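You operate a simulated robot arm through the tools that you are given. There is no shell and no other tool.

Carry out the task below with a simulated two-armed robot. There is one attempt and no reset: what you move stays moved.

JOB
Take the small frame's back off and keep it in the knob drawer.
Fine: turn both buttons clear, lift the backing board out, shut the drawer; the frame stays on the sideboard.
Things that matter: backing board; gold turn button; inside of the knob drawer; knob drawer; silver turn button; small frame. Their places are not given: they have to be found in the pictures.

It is judged by the outcome, as a careful person would: the job done as asked, and still so three seconds after it is handed in. It fails if anything else is knocked over, pushed out of place, dropped, spilled or broken.

ROBOT AND FRAMES
Two 7-joint arms with two-finger parallel grippers on one trunk that stands fixed in place. Base frame: the origin is at the foot of the trunk, x ahead of it, y to its left, z up; the work surface is at about z = 80. Lengths are in cm, angles in degrees, forces in N, time in s.
The left shoulder is at [7, 18.7, 124], the right one opposite. With the tool pointing down near the work surface each hand reaches from about 18 to 78 cm from the base axis, measured 20 degrees to its own side. Payload 3.91 kg a hand.
The TCP of each hand is the grasp point between the finger pads, 3 cm short of the fingertips. In the tool frame z runs along the fingers and y along their closing line. The gripper opens to 11 cm. The fingers are 2 cm wide and 1 cm thick; the gripper's body (4.8 by 11.2 cm) begins 5.5 cm behind the TCP.
Orientation is told as [roll, pitch, yaw] about the base's x, y, z axes, in that order, counted from this pose: with the fingers straight down and closing along the base's y, the tool's x points along the base's -x, its y along +y and its z along -z.

CONTROLS
- The arms move only by the tool servo_tool. It takes "left_rows", "right_rows" or both (then of equal length, played together; a hand with none holds still); each is a list of rows, each a list of 3 entries, a list of its own where there are three numbers: the finger opening in cm, from 0 to 11, then the shift along the tool's x, y, z in cm, then the turn, a rotation vector about the tool's x, y, z in degrees. In form: [[jaw, [dx, dy, dz], [ax, ay, az]], ...]. A call has 1 to 20 rows; each row shifts and turns the commanded pose from where the row before left it, along the tool's axes as they then stand. A row lasts 0.2 s, in which the tool goes at most 5 cm and 8.6 degrees; a call with a longer step from one row to the next is refused whole, and so is a gripper value outside its range. A pose out of reach is approached as far as the arm can. The call stops where the force on the tool passes 40 N (or 10 N more than at its start, if that is more) or the arm is blocked; 0.2 s more then pass. The fingers move at their own pace (about 7.2 cm/s each) and stop on an object; they squeeze with about 31 N. The grip force told is the motor's: it shows also when the fingers shut on nothing. Time passes only in rows, and 0.2 s behind the last, so rows that do not move let the fingers close. The reply holds the time, the measured pose of the TCP, the force on the tool along the base axes, the opening and the grip force, in the units named above and with some noise, with the torque about the TCP (base axes, N m) and any sound that the robot's microphone picked up.
- Cameras (640 x 400 px; columns grow to the right, rows downward): "scene" is now at [11.78, -4.73, 145.47]; the picture's right is [-0.58, -0.81, -0.00], its down [-0.54, 0.39, -0.74] and it looks along [0.60, -0.43, -0.67] (base axes); focal length 332 px, centre (320, 200). "left" rides on the left gripper at [7.2, -1.7, -10.3] in its tool frame; the picture's right is [0.23, 0.97, 0.00], its down [-0.76, 0.18, -0.62] and it looks along [-0.61, 0.14, 0.78] (tool axes); focal length 222 px, centre (320, 200). "right" rides on the right gripper at [7.2, 1.7, -10.3] in its tool frame; the picture's right is [-0.23, 0.97, 0.00], its down [-0.76, -0.18, -0.62] and it looks along [-0.61, -0.14, 0.78] (tool axes); focal length 222 px, centre (320, 200).
- capture(camera): a new picture of that camera. The clock stands still meanwhile.
- move_column(by): slides the trunk up (or, below 0, down) by that many cm; the arms and the scene camera ride with it, the base frame stays. It gives what a move gives, with no picture.
- turn_head(pan, tilt): turns the head with the scene camera to pan (to the left, within 86 degrees either way) and tilt (down, from -29 to 69), counted from straight ahead of the robot. It gives what a move gives.
- measure_at(camera, pixels): for up to 12 pixels [column, row] of the newest picture of that camera ("zoom" is the newest enlarged one), the place [x, y, z] in the base frame of the surface seen there, good to about 0.3 cm. The clock stands still meanwhile.
- zoom(camera, box): a new picture of the part [left, top, right, bottom] of that camera's present view, enlarged. The clock stands still meanwhile.
- sign_off(): hands the job in; it is judged then, once.

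Unless the task says otherwise, let go and move clear before handing in.

The tools are called after "Call:" as a command line: name --argument value ..., lists and objects as JSON in quotes. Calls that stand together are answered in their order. servo_tool: Moves the arms, as the interface text tells. Its arguments: {"type":"object","properties":{"left_rows":{"type":"array","items":{"type":"array"}},"right_rows":{"type":"array","items":{"type":"array"}}},"required":[]} The other tools are called the same way: move_column (by) slides the trunk up or down; turn_head (pan, tilt) turns the head that bears the scene camera; capture (camera) takes a picture; measure_at (camera, pixels) gives the place of the surface under pixels of a picture; zoom (camera, box) takes an enlarged picture of a part of a camera's view; sign_off () hands the job in.

At the start:

```text
time_s: 0.0
left_ee_pos: [45.67, -3.14, 114.76]
left_orientation: [0.1, 0.0, -0.1]
left_wrist_force: [0.1, 1.1, 0.4]
left_ft_torque: [0.01, 0.02, -0.01]
left_width: 10.98
left_gripper_force: 0.0
right_ee_pos: [42.67, -46.69, 115.39]
right_orientation: [0.0, -0.1, 0.0]
right_wrist_force: [-0.3, 0.1, -0.3]
right_ft_torque: [0.02, -0.02, 0.01]
right_width: 10.99
right_gripper_force: 0.2
trunk travel left (down, up): [-75.0, 19.0]
head pan, tilt: [-35.5, 42.0]
```

scene: 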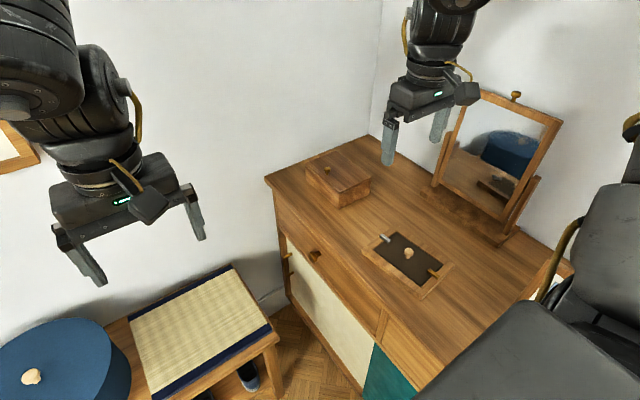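
right: 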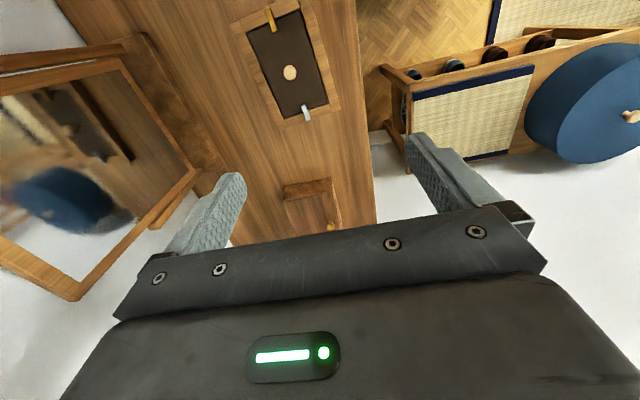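
left: 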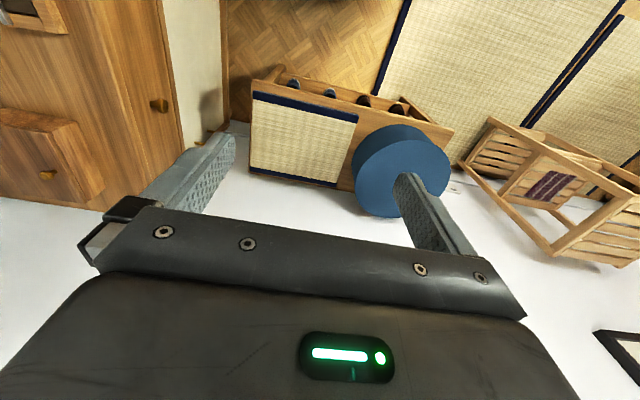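

The scene shows the small frame face down at about (408,260), with a silver button near (385,238) and a gold one near (433,272). A drawer knob shows at (315,255). I'll zoom in to see the details.

Call:
zoom --camera "scene" --box '[340, 210, 480, 310]'

Call:
zoom --camera "scene" --box '[250, 150, 490, 400]'

Call:
zoom --camera "right" --box '[220, 0, 360, 130]'

Call:
measure_at --camera "scene" --pixels '[[385, 238], [433, 272], [408, 253], [395, 262], [315, 255], [380, 232], [452, 265], [425, 298], [362, 250], [400, 310], [340, 185], [300, 220]]'

```text
4.00 times, centred on (410, 260) of scene
```

zoom: 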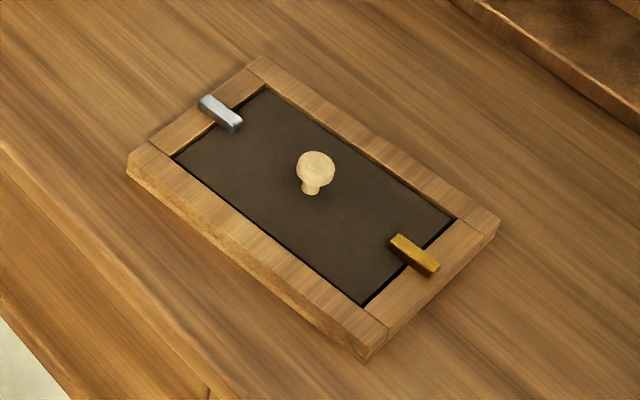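

```text
1.60 times, centred on (370, 275) of scene
```

zoom: 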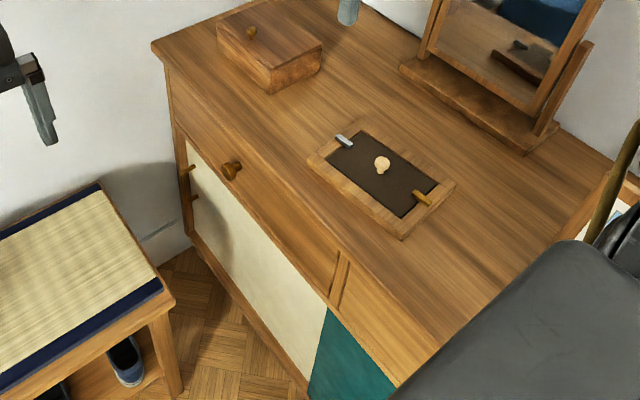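

```text
3.08 times, centred on (290, 65) of right
```

zoom: 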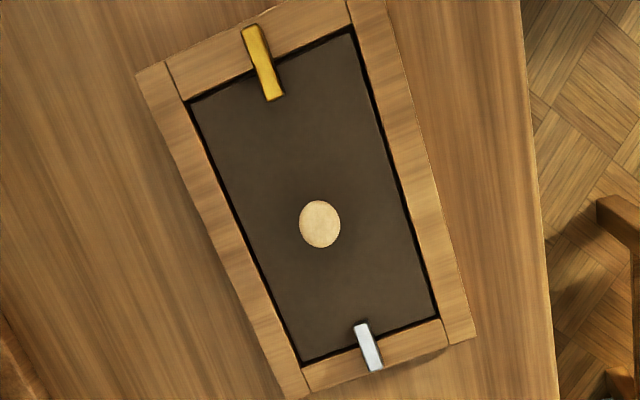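

```text
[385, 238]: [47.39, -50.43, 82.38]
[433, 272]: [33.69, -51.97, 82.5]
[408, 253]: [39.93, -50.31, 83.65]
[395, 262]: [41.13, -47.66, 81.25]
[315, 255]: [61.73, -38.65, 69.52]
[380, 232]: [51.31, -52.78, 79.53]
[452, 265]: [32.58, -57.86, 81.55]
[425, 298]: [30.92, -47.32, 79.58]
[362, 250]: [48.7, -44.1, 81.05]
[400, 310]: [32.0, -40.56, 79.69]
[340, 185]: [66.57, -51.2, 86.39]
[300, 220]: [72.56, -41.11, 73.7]
```

The frame lies roughly along x with its knob at (39.9,-50.3). The sideboard's front face is near y=-40, and the knob at (315,255) sits at about (61.7,-38.7,69.5). Next I'll turn the head to see the drawer fronts and what stands in front of them.

Call:
turn_head --pan -45 --tilt 55

Call:
capture --camera "scene"

```text
time_s: 0.8
left_ee_pos: [45.68, -3.11, 114.62]
left_orientation: [0.0, 0.0, 0.0]
left_wrist_force: [-0.4, -0.2, -0.1]
left_ft_torque: [0.01, -0.03, 0.0]
left_width: 11.01
left_gripper_force: 0.0
right_ee_pos: [42.61, -46.77, 115.44]
right_orientation: [0.0, 0.0, -0.1]
right_wrist_force: [0.2, 0.3, 0.2]
right_ft_torque: [-0.02, 0.01, 0.02]
right_width: 11.01
right_gripper_force: 0.0
trunk travel left (down, up): [-75.0, 19.0]
head pan, tilt: [-45.0, 55.0]
```

```text
taken
```

scene: 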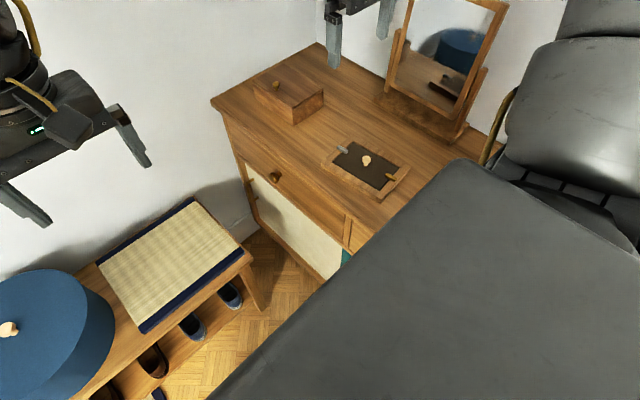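

The right arm blocks part of this view, so I'll measure the sideboard, drawer and bench points that are visible.

Call:
measure_at --camera "scene" --pixels '[[213, 103], [318, 47], [320, 178], [240, 155], [275, 177], [349, 215], [258, 182], [235, 252], [150, 330], [193, 200], [104, 265], [60, 320]]'

Call:
zoom --camera "scene" --box '[200, 80, 400, 280]'

Call:
zoom --camera "left" --box '[0, 0, 300, 220]'

```text
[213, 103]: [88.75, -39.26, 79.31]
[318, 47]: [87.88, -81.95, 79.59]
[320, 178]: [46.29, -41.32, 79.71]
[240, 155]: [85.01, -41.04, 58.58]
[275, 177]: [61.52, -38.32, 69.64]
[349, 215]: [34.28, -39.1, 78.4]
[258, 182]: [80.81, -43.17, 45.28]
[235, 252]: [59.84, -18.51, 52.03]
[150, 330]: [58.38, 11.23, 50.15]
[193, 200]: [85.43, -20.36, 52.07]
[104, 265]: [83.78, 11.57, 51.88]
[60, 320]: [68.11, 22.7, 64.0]
```

```text
2.00 times, centred on (300, 180) of scene
```

zoom: 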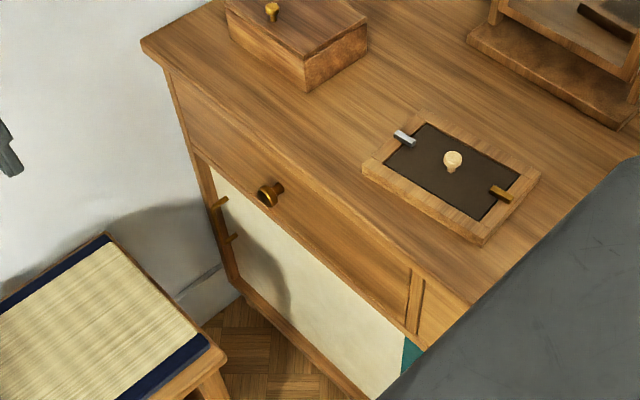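

```text
1.82 times, centred on (150, 110) of left
```

zoom: 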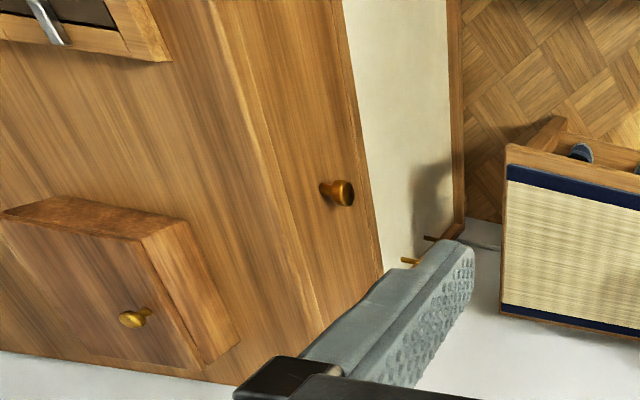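

The drawer's knob is at about (61.5,-38.3,69.6), and the bench in front tops out at z≈52, well below the drawer. I'll bring the right hand down near the frame to look at the buttons closely.

Call:
servo_tool --right_rows '[[11, [2.0, -0.3, 3.5], [0, 0, 0]], [11, [2.0, -0.3, 3.5], [0, 0, 0]], [11, [2.0, -0.3, 3.5], [0, 0, 0]], [11, [2.0, -0.3, 3.5], [0, 0, 0]], [11, [2.0, -0.3, 3.5], [0, 0, 0]], [11, [0, 0, 0], [0, 0, 0]]]'

Call:
capture --camera "right"

Call:
capture --camera "scene"

```text
time_s: 2.1
left_ee_pos: [45.69, -3.11, 114.7]
left_orientation: [-0.2, 0.0, 0.0]
left_wrist_force: [0.2, 0.6, -1.0]
left_ft_torque: [-0.01, 0.02, 0.03]
left_width: 11.0
left_gripper_force: 0.2
right_ee_pos: [32.6, -48.2, 98.04]
right_orientation: [0.0, 0.0, 0.0]
right_wrist_force: [0.3, -1.0, 0.7]
right_ft_torque: [0.02, -0.01, -0.02]
right_width: 11.0
right_gripper_force: 0.1
trunk travel left (down, up): [-75.0, 19.0]
head pan, tilt: [-45.0, 55.0]
```

```text
taken
```

right: 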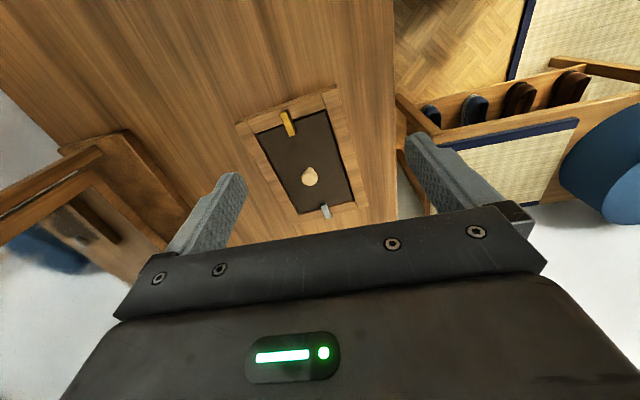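

```text
taken
```

scene: 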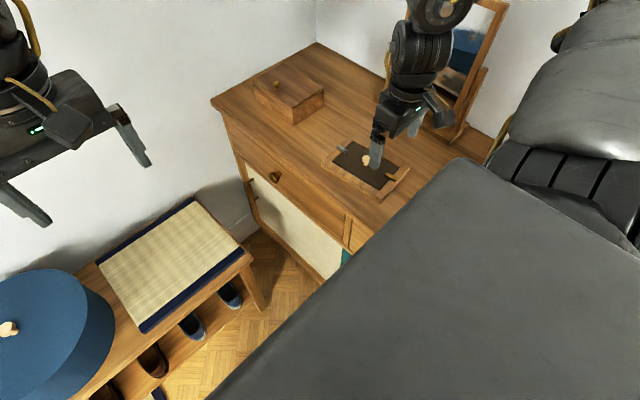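

The frame is in clear view of the right camera around (305,155). I'll zoom in and measure the buttons.

Call:
zoom --camera "right" --box '[225, 80, 385, 220]'

```text
2.86 times, centred on (305, 150) of right
```

zoom: 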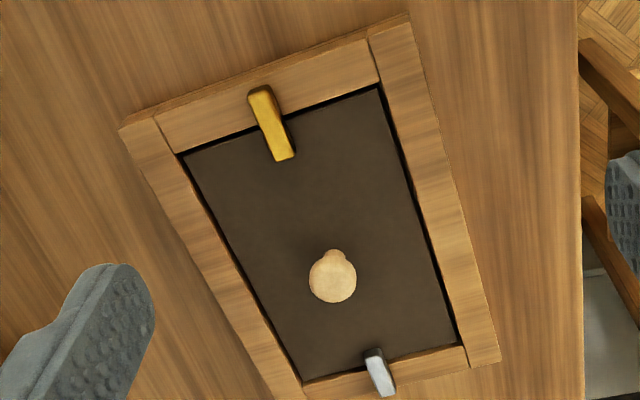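

Call:
measure_at --camera "zoom" --pixels '[[259, 90], [272, 120], [283, 155], [373, 352], [381, 372], [387, 392], [333, 280], [122, 128], [408, 18], [497, 358], [185, 155], [380, 88]]'

Call:
measure_at --camera "zoom" --pixels '[[458, 345], [303, 380], [220, 170], [400, 300], [250, 125], [290, 100], [300, 385], [430, 358], [230, 70], [350, 55], [340, 256], [310, 200]]'

```text
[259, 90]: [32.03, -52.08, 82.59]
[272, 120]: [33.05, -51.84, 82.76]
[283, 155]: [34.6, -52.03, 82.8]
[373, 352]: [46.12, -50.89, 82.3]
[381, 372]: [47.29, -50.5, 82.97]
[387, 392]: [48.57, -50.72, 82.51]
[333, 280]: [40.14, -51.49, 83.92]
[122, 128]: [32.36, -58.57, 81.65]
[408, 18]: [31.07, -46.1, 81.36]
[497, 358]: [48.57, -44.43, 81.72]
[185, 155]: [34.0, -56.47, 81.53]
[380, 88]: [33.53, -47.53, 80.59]
```

```text
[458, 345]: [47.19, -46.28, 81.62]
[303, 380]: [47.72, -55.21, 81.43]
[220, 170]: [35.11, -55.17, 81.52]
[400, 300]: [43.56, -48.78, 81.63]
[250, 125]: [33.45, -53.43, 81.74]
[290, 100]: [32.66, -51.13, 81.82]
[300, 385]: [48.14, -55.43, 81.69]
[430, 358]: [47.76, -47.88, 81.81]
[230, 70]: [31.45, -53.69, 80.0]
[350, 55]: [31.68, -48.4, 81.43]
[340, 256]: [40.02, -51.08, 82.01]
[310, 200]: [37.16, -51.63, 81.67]
```

Call:
zoom --camera "right" --box '[270, 95, 318, 125]'

Call:
zoom --camera "right" --box '[300, 195, 348, 225]'

```text
13.33 times, centred on (294, 110) of right
```

zoom: 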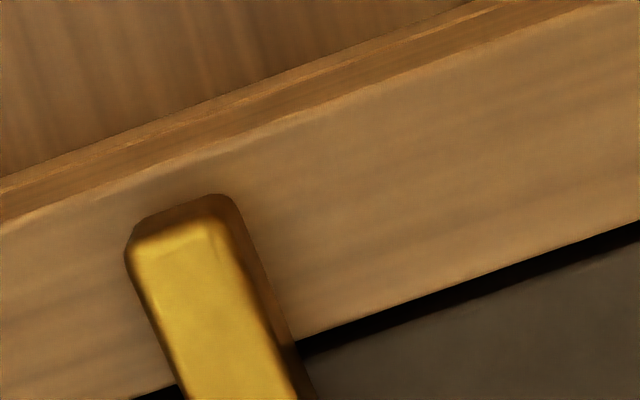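

```text
13.33 times, centred on (324, 210) of right
```

zoom: 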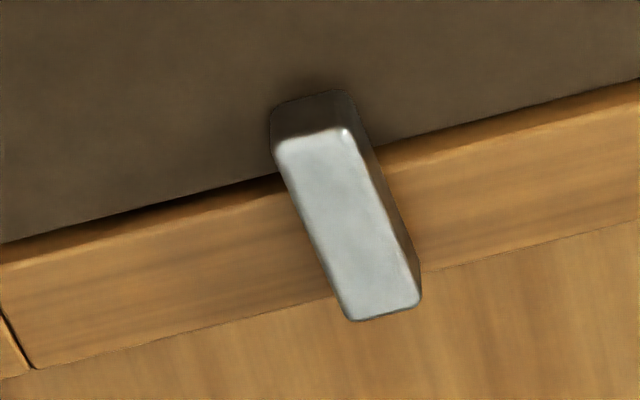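

Both buttons lie along the frame's long axis: gold from about (32.0,-52.1) to (34.9,-52.0) and silver from (46.1,-50.9) to (48.6,-50.7). Their tops are near z 82.7 and the board surface is near 81.6. I'll close the right fingers and bring them above the board beside the gold button's inner end.

Call:
servo_tool --right_rows '[[0, [-0.8, -0.47, 2.0], [0, 0, 0]], [0, [-0.75, -0.47, 2.0], [0, 0, 0]], [0, [-0.75, -0.46, 2.0], [0, 0, 0]], [0, [0, 0, 2.0], [0, 0, 0]], [0, [0, 0, 0], [0, 0, 0]], [0, [0, 0, 0], [0, 0, 0]]]'

Call:
capture --camera "right"

Call:
zoom --camera "scene" --box '[310, 110, 430, 220]'

```text
time_s: 3.5
left_ee_pos: [45.6, -3.22, 114.72]
left_orientation: [0.0, 0.0, 0.0]
left_wrist_force: [-0.9, 0.3, 0.6]
left_ft_torque: [0.02, 0.01, 0.0]
left_width: 11.02
left_gripper_force: 0.0
right_ee_pos: [34.94, -49.53, 90.0]
right_orientation: [0.0, 0.0, 0.1]
right_wrist_force: [0.9, 0.0, 0.7]
right_ft_torque: [0.0, 0.0, 0.02]
right_width: 0.0
right_gripper_force: 30.8
trunk travel left (down, up): [-75.0, 19.0]
head pan, tilt: [-45.0, 55.0]
```

```text
taken
```

right: 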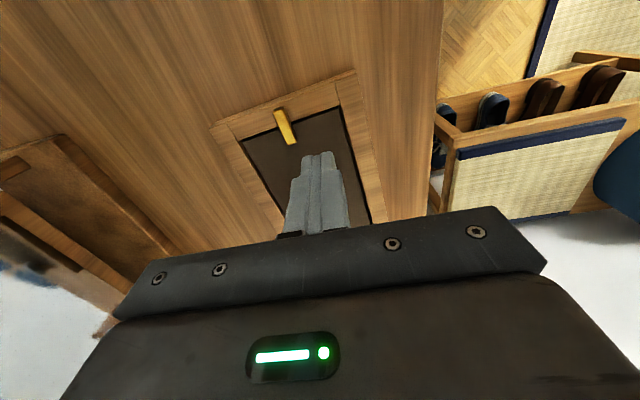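

```text
3.64 times, centred on (370, 165) of scene
```

zoom: 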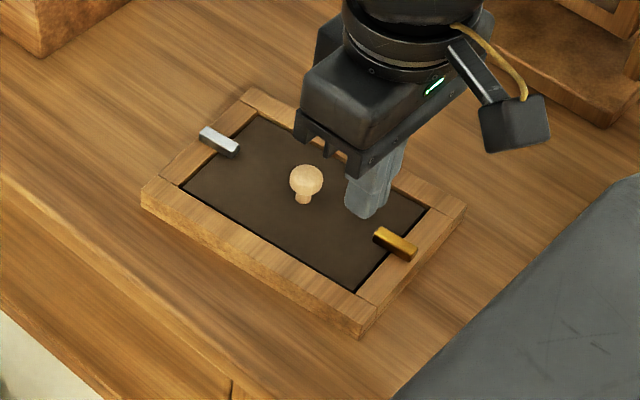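

The fingertips hang above the board beside the gold button, with about 1 cm of side clearance. I'll lower them to z≈82.2 at the tips.

Call:
servo_tool --right_rows '[[0, [0, 0, 2.0], [0, 0, 0]], [0, [0, 0, 1.5], [0, 0, 0]], [0, [0, 0, 0.8], [0, 0, 0]], [0, [0, 0, 0.4], [0, 0, 0]], [0, [0, 0, 0], [0, 0, 0]]]'

Call:
zoom --camera "scene" --box '[340, 130, 420, 200]'

Call:
zoom --camera "right" --box '[220, 60, 400, 220]'

```text
time_s: 4.8
left_ee_pos: [45.63, -3.32, 114.87]
left_orientation: [0.0, 0.0, 0.0]
left_wrist_force: [0.0, 1.3, -0.1]
left_ft_torque: [0.0, -0.02, 0.03]
left_width: 10.99
left_gripper_force: 0.0
right_ee_pos: [34.88, -49.68, 85.28]
right_orientation: [0.0, -0.1, 0.0]
right_wrist_force: [0.2, -0.3, 0.3]
right_ft_torque: [0.04, 0.04, -0.02]
right_width: 0.0
right_gripper_force: 31.0
trunk travel left (down, up): [-75.0, 19.0]
head pan, tilt: [-45.0, 55.0]
```

```text
5.71 times, centred on (380, 165) of scene
```

zoom: 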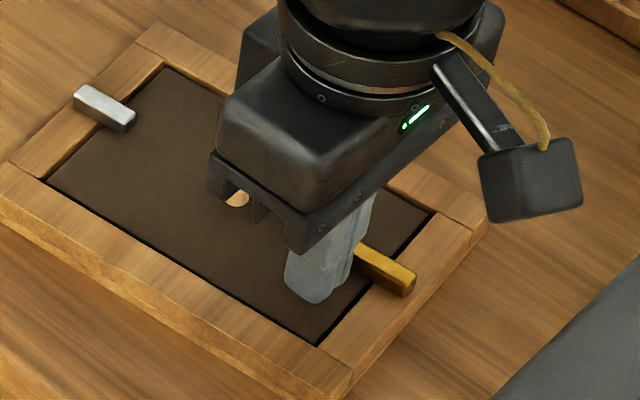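

```text
2.50 times, centred on (310, 140) of right
```

zoom: 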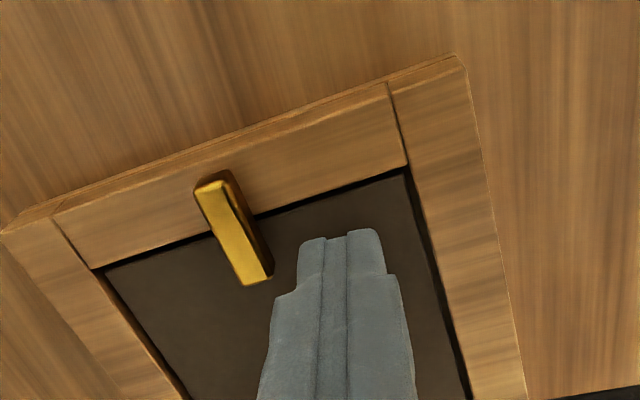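

The tips are down beside the gold button, overlapping its inner end by about 1.2 cm with a 0.8 cm gap. I'll push slowly toward -y while watching the force.

Call:
servo_tool --right_rows '[[0, [0, -0.4, 0], [0, 0, 0]], [0, [0, -0.3, 0], [0, 0, 0]], [0, [0, -0.3, 0], [0, 0, 0]], [0, [0, -0.3, 0], [0, 0, 0]], [0, [0, -0.3, 0], [0, 0, 0]]]'

Call:
zoom --camera "right" --box '[220, 60, 400, 220]'

Call:
zoom --camera "scene" --box '[340, 130, 420, 200]'

```text
time_s: 6.0
left_ee_pos: [45.66, -3.17, 114.67]
left_orientation: [0.0, 0.0, 0.0]
left_wrist_force: [-0.3, -0.2, -0.1]
left_ft_torque: [-0.02, 0.01, 0.01]
left_width: 11.02
left_gripper_force: 0.1
right_ee_pos: [34.98, -51.28, 85.46]
right_orientation: [0.0, 0.0, 0.0]
right_wrist_force: [-0.5, 1.9, 1.6]
right_ft_torque: [0.07, 0.02, 0.01]
right_width: 0.0
right_gripper_force: 30.8
trunk travel left (down, up): [-75.0, 19.0]
head pan, tilt: [-45.0, 55.0]
```

```text
2.50 times, centred on (310, 140) of right
```

zoom: 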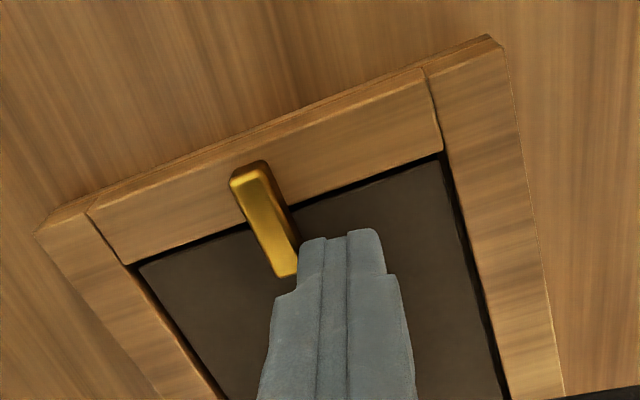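

```text
5.71 times, centred on (380, 165) of scene
```

zoom: 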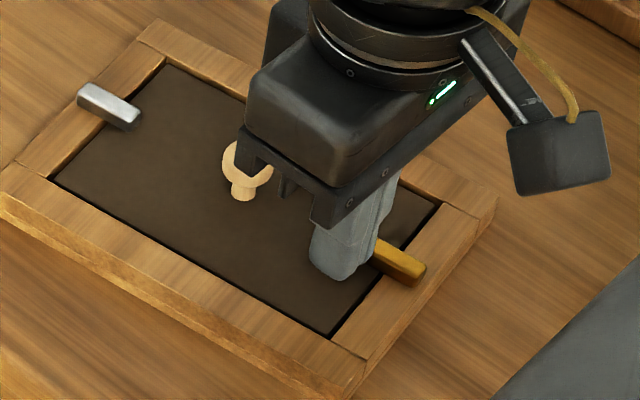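

The force is about 2 N, and it isn't clear whether the button turned or the whole frame slid. I'll measure both.

Call:
measure_at --camera "right" --pixels '[[287, 109], [301, 136], [236, 124], [257, 134], [344, 104], [358, 72]]'

Call:
measure_at --camera "scene" --pixels '[[351, 143], [365, 133], [398, 177], [387, 192], [354, 146], [362, 151], [383, 188]]'

Call:
capture --camera "right"

Call:
capture --camera "scene"

```text
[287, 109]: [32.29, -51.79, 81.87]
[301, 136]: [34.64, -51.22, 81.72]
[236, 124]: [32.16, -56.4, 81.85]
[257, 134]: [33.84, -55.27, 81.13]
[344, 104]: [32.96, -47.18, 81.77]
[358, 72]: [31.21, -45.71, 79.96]
```

```text
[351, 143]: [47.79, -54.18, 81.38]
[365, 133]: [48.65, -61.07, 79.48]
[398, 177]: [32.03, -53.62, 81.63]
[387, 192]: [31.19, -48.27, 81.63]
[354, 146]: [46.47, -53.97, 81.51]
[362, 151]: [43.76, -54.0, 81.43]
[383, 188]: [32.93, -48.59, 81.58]
```

```text
taken
```

right: 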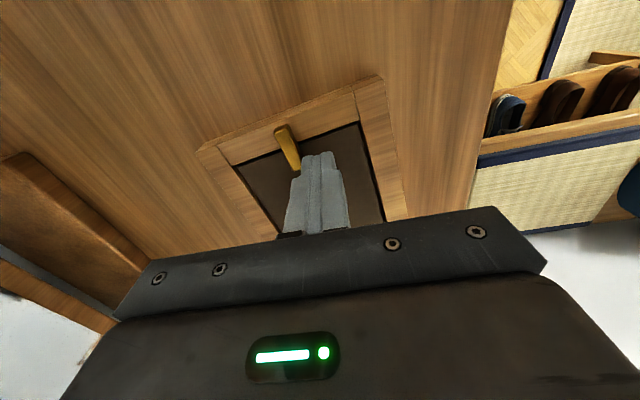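

```text
taken
```

scene: 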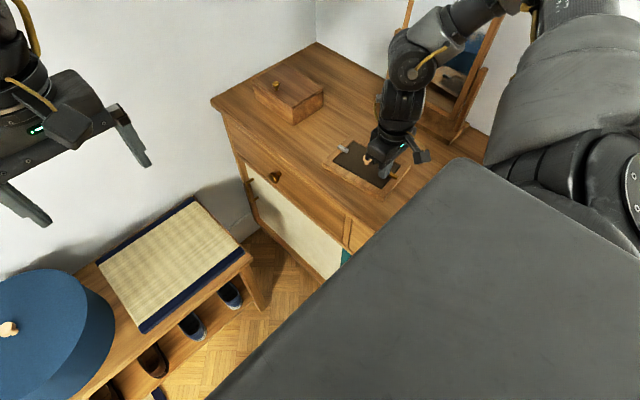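

I mixed up the zoom scaling, so I'll zoom the right view again and measure in it directly.

Call:
zoom --camera "right" --box '[190, 60, 410, 200]'

```text
2.86 times, centred on (300, 130) of right
```

zoom: 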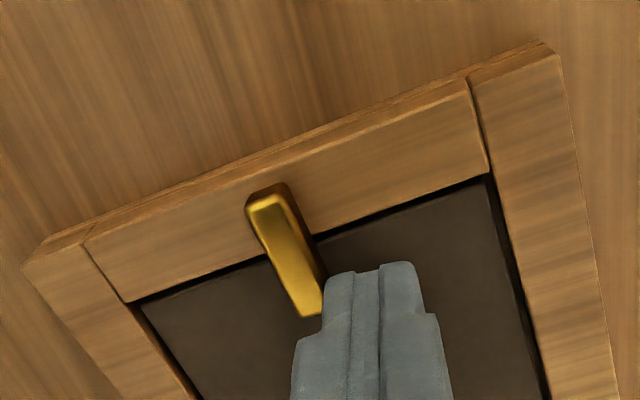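

Call:
measure_at --camera "zoom" --pixels '[[266, 207], [289, 255], [310, 308], [555, 58], [28, 262], [490, 178], [128, 303], [610, 380], [545, 380], [190, 385], [400, 285], [345, 285]]'

```text
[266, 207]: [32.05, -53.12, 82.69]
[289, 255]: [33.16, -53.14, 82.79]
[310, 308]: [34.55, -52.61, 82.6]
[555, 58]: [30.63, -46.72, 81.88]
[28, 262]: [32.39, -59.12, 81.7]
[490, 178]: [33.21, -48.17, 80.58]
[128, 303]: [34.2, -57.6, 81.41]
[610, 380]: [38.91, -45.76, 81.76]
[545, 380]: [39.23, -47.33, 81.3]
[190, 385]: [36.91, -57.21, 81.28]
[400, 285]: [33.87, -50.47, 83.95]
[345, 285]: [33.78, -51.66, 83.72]
```

The frame corners moved about 0.6 cm in -y and the button kept its angle to the frame, so this sideways push slides the whole frame instead of turning the button. I'll lift clear, straddle the button over its pivot and apply a pure turn the other way.

Call:
servo_tool --right_rows '[[0, [0, 0.5, 0], [0, 0, 0]], [0, [0, 0, -2.0], [0, 0, 0]], [2.5, [0, 0, -2.0], [0, 0, 0]], [2.5, [1.0, -1.3, 0], [0, 0, -3.5]], [2.5, [1.0, -1.2, 0], [0, 0, -3.5]], [2.5, [0, 0, 0], [0, 0, 0]]]'

Call:
zoom --camera "right" --box '[190, 60, 410, 200]'

Call:
zoom --camera "scene" --box '[340, 120, 430, 200]'

```text
time_s: 7.3
left_ee_pos: [45.67, -3.18, 114.84]
left_orientation: [0.1, 0.2, 0.0]
left_wrist_force: [0.0, -0.9, 0.2]
left_ft_torque: [-0.01, 0.02, 0.0]
left_width: 11.02
left_gripper_force: 0.0
right_ee_pos: [32.98, -53.3, 89.27]
right_orientation: [0.0, 0.0, 6.9]
right_wrist_force: [-0.8, -0.3, -0.3]
right_ft_torque: [-0.05, -0.03, 0.03]
right_width: 2.52
right_gripper_force: 0.1
trunk travel left (down, up): [-75.0, 19.0]
head pan, tilt: [-45.0, 55.0]
```

```text
2.86 times, centred on (300, 130) of right
```

zoom: 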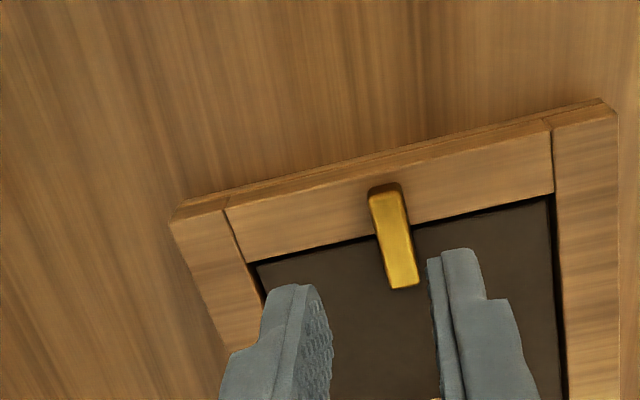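

```text
5.00 times, centred on (385, 160) of scene
```

zoom: 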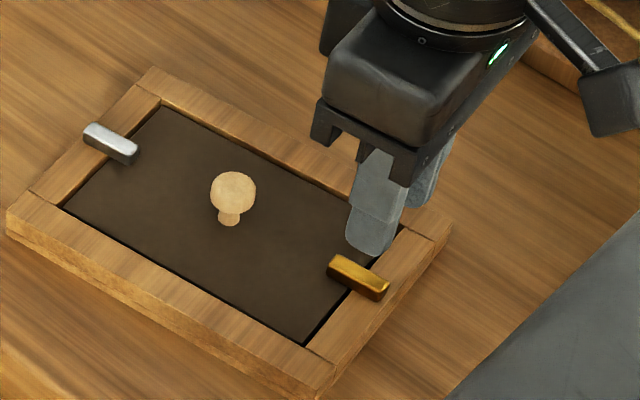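

I'll measure the gold button and frame in this scene zoom, then again in a fresh right zoom, to place the straddle accurately.

Call:
measure_at --camera "zoom" --pixels '[[335, 262], [358, 275], [383, 290], [305, 343], [402, 228], [330, 390], [448, 240], [90, 130], [132, 155], [20, 232], [230, 190]]'

Call:
zoom --camera "right" --box '[250, 100, 370, 176]'

```text
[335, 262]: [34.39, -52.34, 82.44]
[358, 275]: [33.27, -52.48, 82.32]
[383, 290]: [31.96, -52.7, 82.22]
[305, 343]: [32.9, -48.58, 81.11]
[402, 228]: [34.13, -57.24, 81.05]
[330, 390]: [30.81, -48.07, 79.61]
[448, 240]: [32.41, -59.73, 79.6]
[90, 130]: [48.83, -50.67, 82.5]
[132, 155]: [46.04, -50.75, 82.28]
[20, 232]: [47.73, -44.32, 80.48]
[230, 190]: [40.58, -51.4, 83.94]
```

```text
5.26 times, centred on (310, 138) of right
```

zoom: 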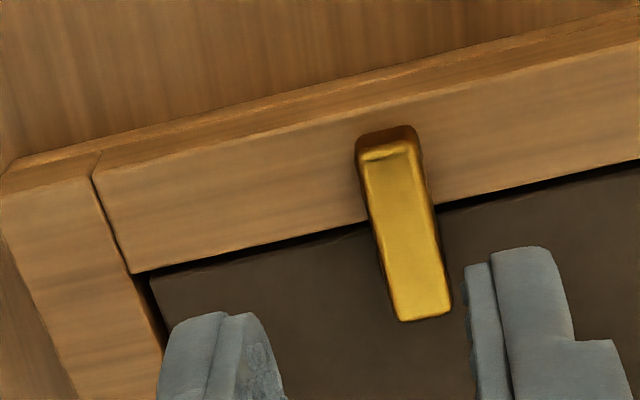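

Call:
measure_at --camera "zoom" --pixels '[[386, 150], [400, 220], [422, 310], [360, 160], [410, 150], [392, 310], [448, 305], [150, 275], [440, 205], [225, 330], [500, 275], [545, 255]]'

```text
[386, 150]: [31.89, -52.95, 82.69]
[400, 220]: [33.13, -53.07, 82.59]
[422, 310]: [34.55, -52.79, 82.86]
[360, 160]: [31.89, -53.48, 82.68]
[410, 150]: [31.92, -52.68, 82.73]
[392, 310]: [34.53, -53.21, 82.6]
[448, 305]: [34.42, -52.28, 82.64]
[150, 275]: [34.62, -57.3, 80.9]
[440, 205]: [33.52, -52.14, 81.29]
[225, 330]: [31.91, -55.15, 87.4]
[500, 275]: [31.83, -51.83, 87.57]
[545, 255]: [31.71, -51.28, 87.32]
```

The gold button's midline is at about y=-52.85 near x=33, so the fingers need to shift about 0.45 cm to +y. I'll center, descend with the jaw at 2.5, then narrow it.

Call:
servo_tool --right_rows '[[2.5, [0, 0.45, 1.0], [0, 0, 0]], [2.5, [0, 0, 2.0], [0, 0, 0]], [2.5, [0, 0, 0.8], [0, 0, 0]], [2.5, [0, 0, 0.3], [0, 0, 0]], [1.3, [0, 0, 0], [0, 0, 0]], [1.3, [0, 0, 0], [0, 0, 0]]]'

Call:
zoom --camera "right" --box '[250, 100, 370, 176]'

Call:
zoom --camera "scene" --box '[340, 120, 430, 200]'

```text
time_s: 8.8
left_ee_pos: [45.56, -3.16, 114.81]
left_orientation: [0.0, 0.0, 0.0]
left_wrist_force: [-0.3, -0.3, 0.3]
left_ft_torque: [0.04, -0.02, -0.03]
left_width: 11.01
left_gripper_force: 0.0
right_ee_pos: [32.93, -52.89, 85.12]
right_orientation: [0.0, 0.0, 7.0]
right_wrist_force: [0.9, -0.2, 0.4]
right_ft_torque: [-0.04, 0.02, -0.02]
right_width: 1.31
right_gripper_force: 0.0
trunk travel left (down, up): [-75.0, 19.0]
head pan, tilt: [-45.0, 55.0]
```

```text
5.26 times, centred on (310, 138) of right
```

zoom: 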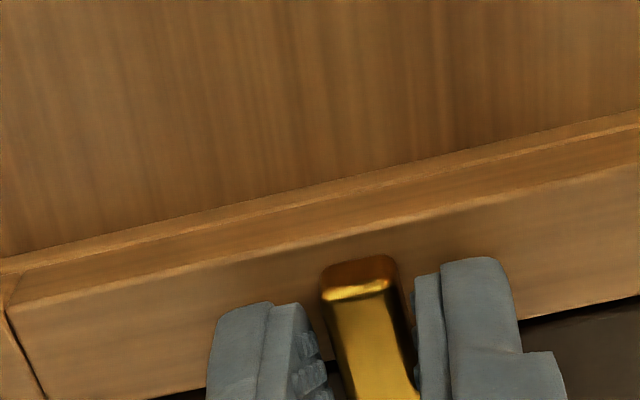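

```text
5.00 times, centred on (385, 160) of scene
```

zoom: 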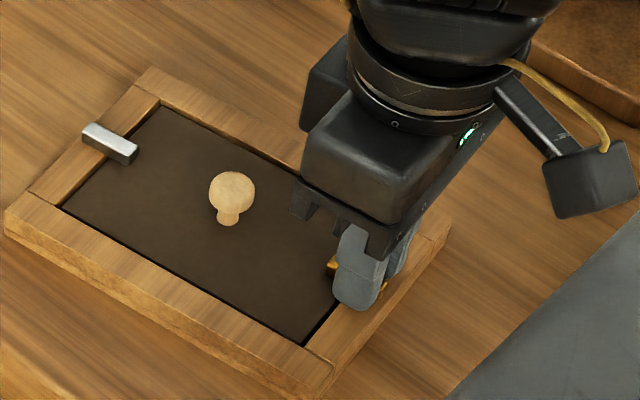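

The fingers straddle the gold button without contact (jaw 1.31). I'll turn the tool counterclockwise seen from above, in small steps, and check the torque and the frame.

Call:
servo_tool --right_rows '[[1.2, [0, 0, 0], [0, 0, -6]], [1.2, [0, 0, 0], [0, 0, -6]], [1.2, [0, 0, 0], [0, 0, -6]], [1.2, [0, 0, 0], [0, 0, -6]], [1.2, [0, 0, 0], [0, 0, 0]]]'

Call:
zoom --camera "right" --box '[250, 80, 370, 176]'

Call:
zoom --camera "scene" --box '[340, 120, 430, 200]'

```text
time_s: 9.9
left_ee_pos: [45.65, -3.21, 114.64]
left_orientation: [0.0, 0.0, 0.0]
left_wrist_force: [0.0, -0.2, 0.0]
left_ft_torque: [0.01, -0.02, 0.0]
left_width: 11.01
left_gripper_force: 0.0
right_ee_pos: [33.0, -52.84, 85.23]
right_orientation: [0.0, 0.0, 30.9]
right_wrist_force: [-0.3, 0.7, -0.9]
right_ft_torque: [0.06, -0.04, 0.0]
right_width: 1.28
right_gripper_force: 0.9
trunk travel left (down, up): [-75.0, 19.0]
head pan, tilt: [-45.0, 55.0]
```

```text
4.17 times, centred on (310, 128) of right
```

zoom: 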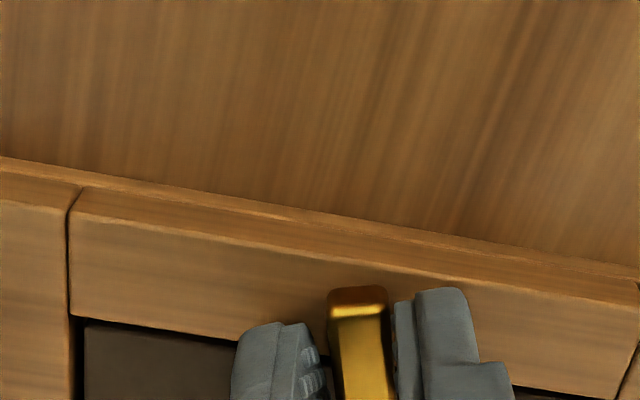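

```text
5.00 times, centred on (385, 160) of scene
```

zoom: 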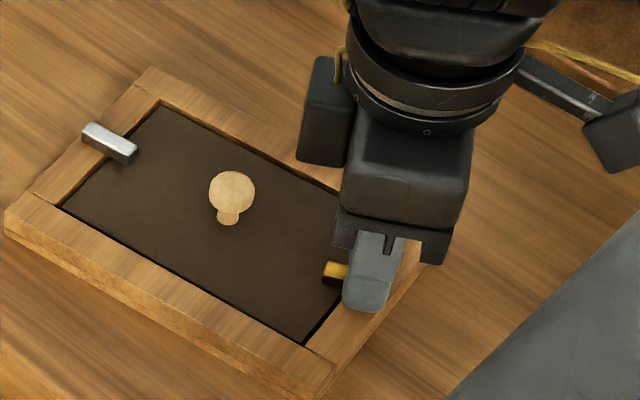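

The button now turns with the hand (yaw 31°) and the frame stays put. I'll continue the turn.

Call:
servo_tool --right_rows '[[1.3, [0, 0, 0], [0, 0, -7]], [1.3, [0, 0, 0], [0, 0, -7]], [1.3, [0, 0, 0], [0, 0, -7]], [1.3, [0, 0, 0], [0, 0, -7]], [1.3, [0, 0, 0], [0, 0, 0]]]'

Call:
zoom --camera "right" --box '[250, 80, 370, 176]'

Call:
zoom --camera "scene" --box '[340, 120, 430, 200]'

```text
time_s: 11.2
left_ee_pos: [45.56, -3.19, 114.69]
left_orientation: [0.0, -0.1, 0.0]
left_wrist_force: [0.0, -1.3, 0.1]
left_ft_torque: [-0.02, 0.02, 0.02]
left_width: 10.98
left_gripper_force: 0.1
right_ee_pos: [33.0, -52.86, 85.21]
right_orientation: [0.0, 0.0, 59.0]
right_wrist_force: [-0.5, -0.6, -0.2]
right_ft_torque: [-0.03, -0.02, 0.0]
right_width: 1.29
right_gripper_force: 0.1
trunk travel left (down, up): [-75.0, 19.0]
head pan, tilt: [-45.0, 55.0]
```

```text
4.17 times, centred on (310, 128) of right
```

zoom: 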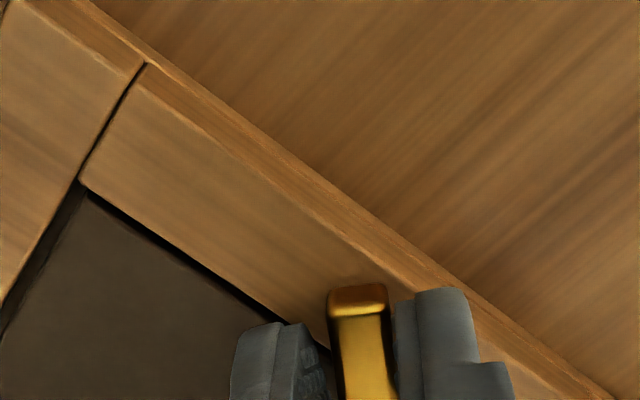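

```text
5.00 times, centred on (385, 160) of scene
```

zoom: 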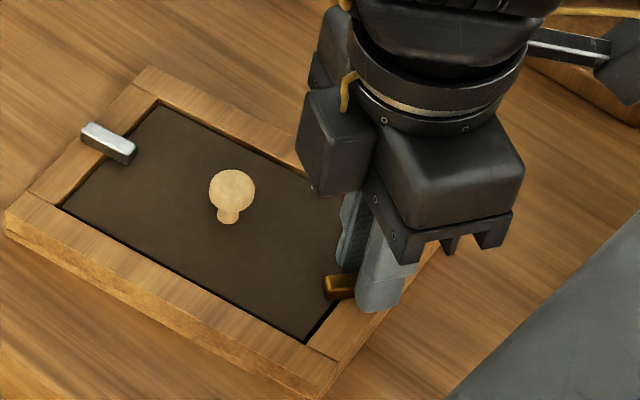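

The gold button keeps following, now at 59° yaw, with no force on the tool. I'll turn it another 39° to lie along the rail.

Call:
servo_tool --right_rows '[[1.3, [0, 0, 0], [0, 0, -7.8]], [1.3, [0, 0, 0], [0, 0, -7.8]], [1.3, [0, 0, 0], [0, 0, -7.8]], [1.3, [0, 0, 0], [0, 0, -7.8]], [1.3, [0, 0, 0], [0, 0, -7.8]], [1.3, [0, 0, 0], [0, 0, 0]]]'

Call:
zoom --camera "right" --box '[250, 80, 370, 176]'

Call:
zoom --camera "scene" --box '[340, 120, 430, 200]'

```text
time_s: 12.6
left_ee_pos: [45.62, -3.07, 114.7]
left_orientation: [0.0, -0.1, 0.0]
left_wrist_force: [0.2, -0.9, 1.8]
left_ft_torque: [-0.01, 0.01, -0.01]
left_width: 11.0
left_gripper_force: 0.0
right_ee_pos: [32.93, -52.93, 85.17]
right_orientation: [0.0, 0.1, 98.1]
right_wrist_force: [0.3, -0.1, 0.2]
right_ft_torque: [0.01, -0.01, -0.02]
right_width: 1.27
right_gripper_force: 0.2
trunk travel left (down, up): [-75.0, 19.0]
head pan, tilt: [-45.0, 55.0]
```

```text
4.17 times, centred on (310, 128) of right
```

zoom: 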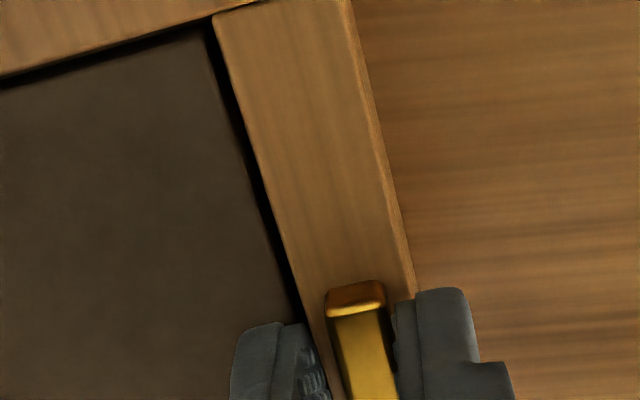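

```text
5.00 times, centred on (385, 160) of scene
```

zoom: 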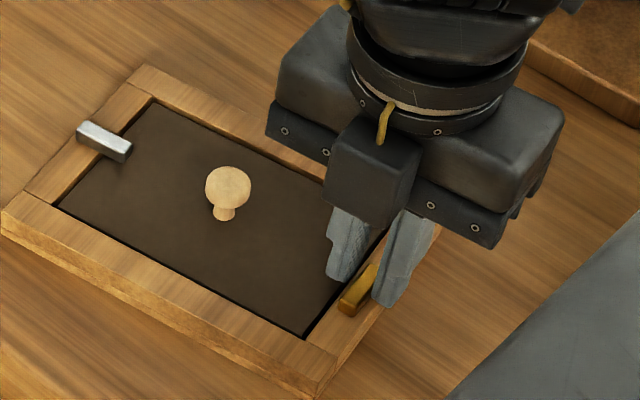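

The gold button now lies along the end rail. I'll open slightly, lift off and inspect.

Call:
servo_tool --right_rows '[[1.8, [0, 0, 0], [0, 0, 0]], [1.8, [0, 0, -1.5], [0, 0, 0]], [1.8, [0, 0, -3.0], [0, 0, 0]], [1.8, [0, 0, -3.0], [0, 0, 0]], [1.8, [5, 0, 0], [0, 0, 0]], [1.8, [0, 0, 0], [0, 0, 0]]]'

Call:
zoom --camera "scene" --box '[310, 110, 430, 210]'

Call:
capture --camera "right"

```text
time_s: 13.9
left_ee_pos: [45.64, -3.09, 114.71]
left_orientation: [0.0, 0.0, 0.0]
left_wrist_force: [-0.1, 0.7, 0.6]
left_ft_torque: [0.01, -0.01, 0.02]
left_width: 10.98
left_gripper_force: 0.0
right_ee_pos: [33.57, -57.8, 92.74]
right_orientation: [0.0, 0.0, 97.8]
right_wrist_force: [-0.5, 0.0, -0.2]
right_ft_torque: [-0.01, 0.0, 0.0]
right_width: 1.81
right_gripper_force: 0.1
trunk travel left (down, up): [-75.0, 19.0]
head pan, tilt: [-45.0, 55.0]
```

```text
4.00 times, centred on (370, 160) of scene
```

zoom: 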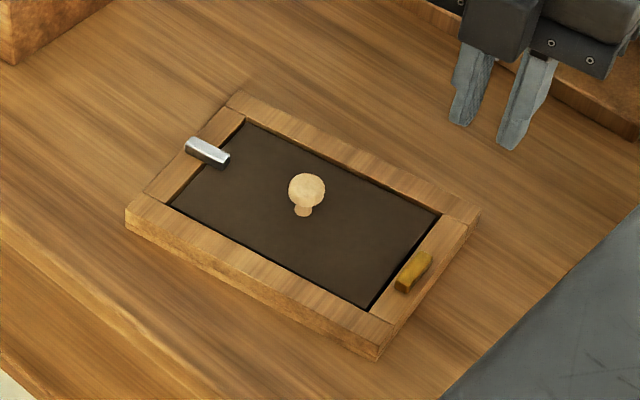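

```text
taken
```

right: 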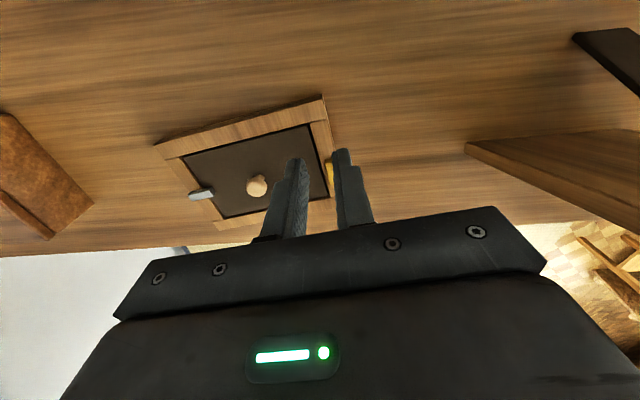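

Gold looks clear of the board in the scene zoom at about (413,270). I'll check it more closely and measure silver and the frame.

Call:
zoom --camera "scene" --box '[375, 165, 400, 195]'

Call:
zoom --camera "right" --box '[150, 85, 350, 235]'

```text
13.33 times, centred on (388, 180) of scene
```

zoom: 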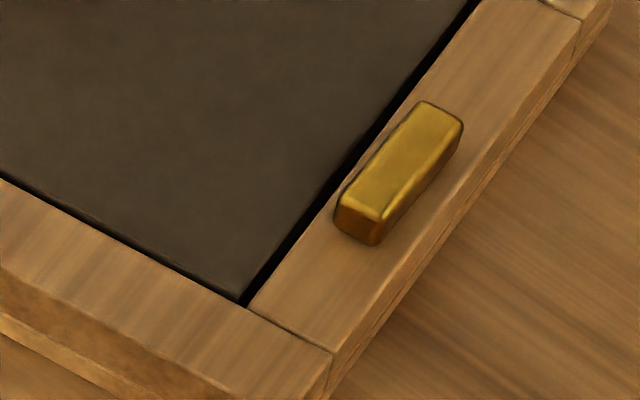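

```text
2.67 times, centred on (250, 160) of right
```

zoom: 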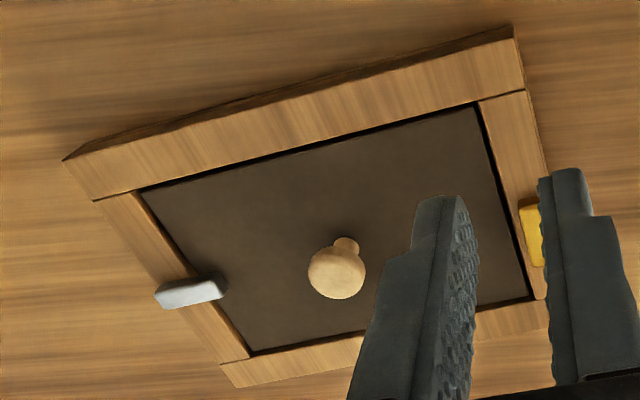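

Call:
measure_at --camera "zoom" --pixels '[[165, 295], [190, 290], [217, 285], [222, 295], [160, 305], [140, 192], [250, 352], [97, 198], [225, 362], [338, 272], [530, 230], [190, 275]]'

Call:
zoom --camera "scene" --box '[310, 110, 430, 210]'

```text
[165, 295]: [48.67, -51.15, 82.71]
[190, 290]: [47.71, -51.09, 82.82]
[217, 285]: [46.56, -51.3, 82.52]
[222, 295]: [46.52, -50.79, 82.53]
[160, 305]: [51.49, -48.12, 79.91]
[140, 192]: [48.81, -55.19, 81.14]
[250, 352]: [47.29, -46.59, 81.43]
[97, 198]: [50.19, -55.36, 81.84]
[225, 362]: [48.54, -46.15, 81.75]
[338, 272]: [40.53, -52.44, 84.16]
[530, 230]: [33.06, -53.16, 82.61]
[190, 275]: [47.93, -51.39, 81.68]
```

```text
4.00 times, centred on (370, 160) of scene
```

zoom: 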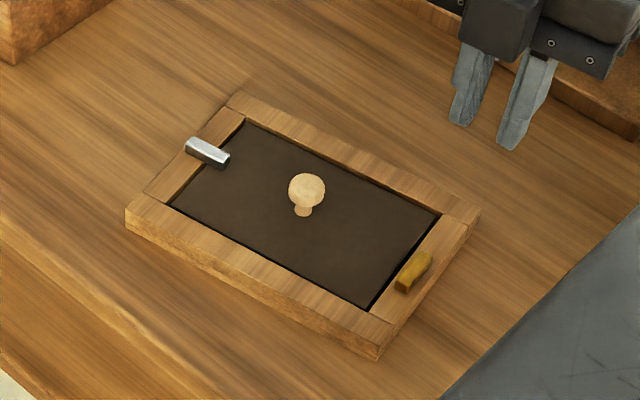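

Call:
measure_at --camera "zoom" --pixels '[[402, 283], [414, 270], [427, 256], [398, 288], [431, 253], [190, 143], [207, 151], [225, 160], [229, 153], [186, 150], [244, 120], [172, 207]]'

```text
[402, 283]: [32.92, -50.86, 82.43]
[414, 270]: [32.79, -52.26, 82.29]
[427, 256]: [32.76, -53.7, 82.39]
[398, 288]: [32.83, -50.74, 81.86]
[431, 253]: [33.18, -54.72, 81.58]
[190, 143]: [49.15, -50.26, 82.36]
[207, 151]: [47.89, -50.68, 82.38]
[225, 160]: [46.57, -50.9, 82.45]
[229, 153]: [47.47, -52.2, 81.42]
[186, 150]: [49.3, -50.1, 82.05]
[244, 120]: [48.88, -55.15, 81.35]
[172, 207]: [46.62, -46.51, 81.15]
```

Silver runs from about (46.4,-51.1) to (48.9,-51.1), and its pivot is probably near x≈48.1. I'll move over it and turn the tool back to about 7° yaw.

Call:
servo_tool --right_rows '[[1.8, [-1.17, -3.83, 0], [0, 0, 0]], [1.8, [-1.17, -3.83, 0], [0, 0, 0]], [1.8, [-1.17, -3.83, 0], [0, 0, 0]], [1.8, [-1.17, -3.83, 0], [0, 0, 0]], [2.5, [0, 0, 0], [0, 0, 8.3]], [2.5, [0, 0, 0], [0, 0, 8.3]], [2.5, [0, 0, 0], [0, 0, 8.3]], [2.5, [0, 0, 0], [0, 0, 8.3]], [2.5, [0, 0, 0], [0, 0, 8.3]], [2.5, [0, 0, 0], [0, 0, 8.3]], [2.5, [0, 0, 0], [0, 0, 8.3]], [2.5, [0, 0, 0], [0, 0, 8.3]], [2.5, [0, 0, 0], [0, 0, 8.3]], [2.5, [0, 0, 0], [0, 0, 8.3]], [2.5, [0, 0, 0], [0, 0, 8.3]], [2.5, [0, 0, 3], [0, 0, 0]], [2.5, [0, 0, 0], [0, 0, 0]]]'

Call:
zoom --camera "scene" --box '[310, 110, 430, 210]'

Call:
zoom --camera "right" --box '[230, 90, 390, 200]'

```text
time_s: 17.6
left_ee_pos: [45.65, -3.16, 114.72]
left_orientation: [-0.1, 0.1, 0.0]
left_wrist_force: [0.0, -0.1, -0.5]
left_ft_torque: [0.03, -0.01, 0.0]
left_width: 11.01
left_gripper_force: 0.1
right_ee_pos: [48.32, -51.23, 89.64]
right_orientation: [0.0, -0.1, 6.6]
right_wrist_force: [0.6, 0.4, -0.7]
right_ft_torque: [0.0, 0.0, 0.01]
right_width: 2.49
right_gripper_force: 0.0
trunk travel left (down, up): [-75.0, 19.0]
head pan, tilt: [-45.0, 55.0]
```

```text
4.00 times, centred on (370, 160) of scene
```

zoom: 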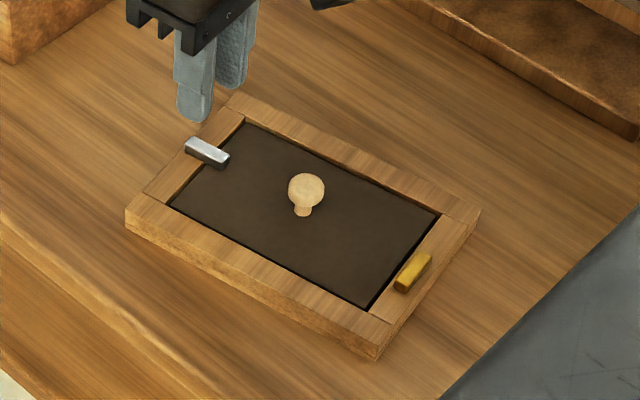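

```text
3.64 times, centred on (310, 145) of right
```

zoom: 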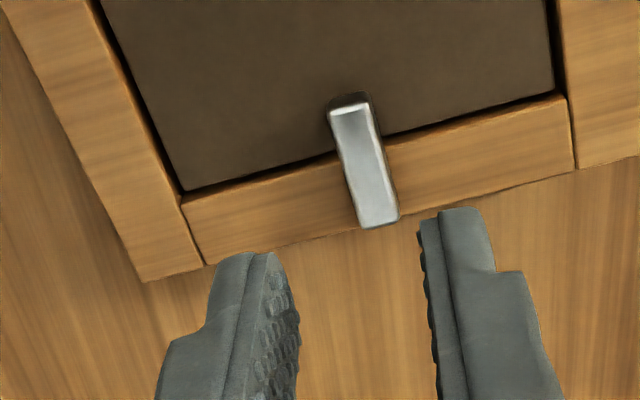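

Call:
measure_at --camera "zoom" --pixels '[[349, 107], [362, 160], [376, 220], [338, 110], [365, 105], [362, 225], [395, 215], [180, 195], [565, 95], [205, 265], [575, 165], [275, 172]]'

```text
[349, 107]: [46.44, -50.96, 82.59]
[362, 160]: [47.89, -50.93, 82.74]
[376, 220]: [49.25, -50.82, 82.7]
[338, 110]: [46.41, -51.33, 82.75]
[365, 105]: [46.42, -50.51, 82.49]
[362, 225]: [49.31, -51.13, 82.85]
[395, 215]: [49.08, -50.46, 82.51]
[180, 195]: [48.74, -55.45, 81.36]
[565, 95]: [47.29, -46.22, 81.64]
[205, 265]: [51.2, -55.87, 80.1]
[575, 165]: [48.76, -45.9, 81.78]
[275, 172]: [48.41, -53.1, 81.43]
```

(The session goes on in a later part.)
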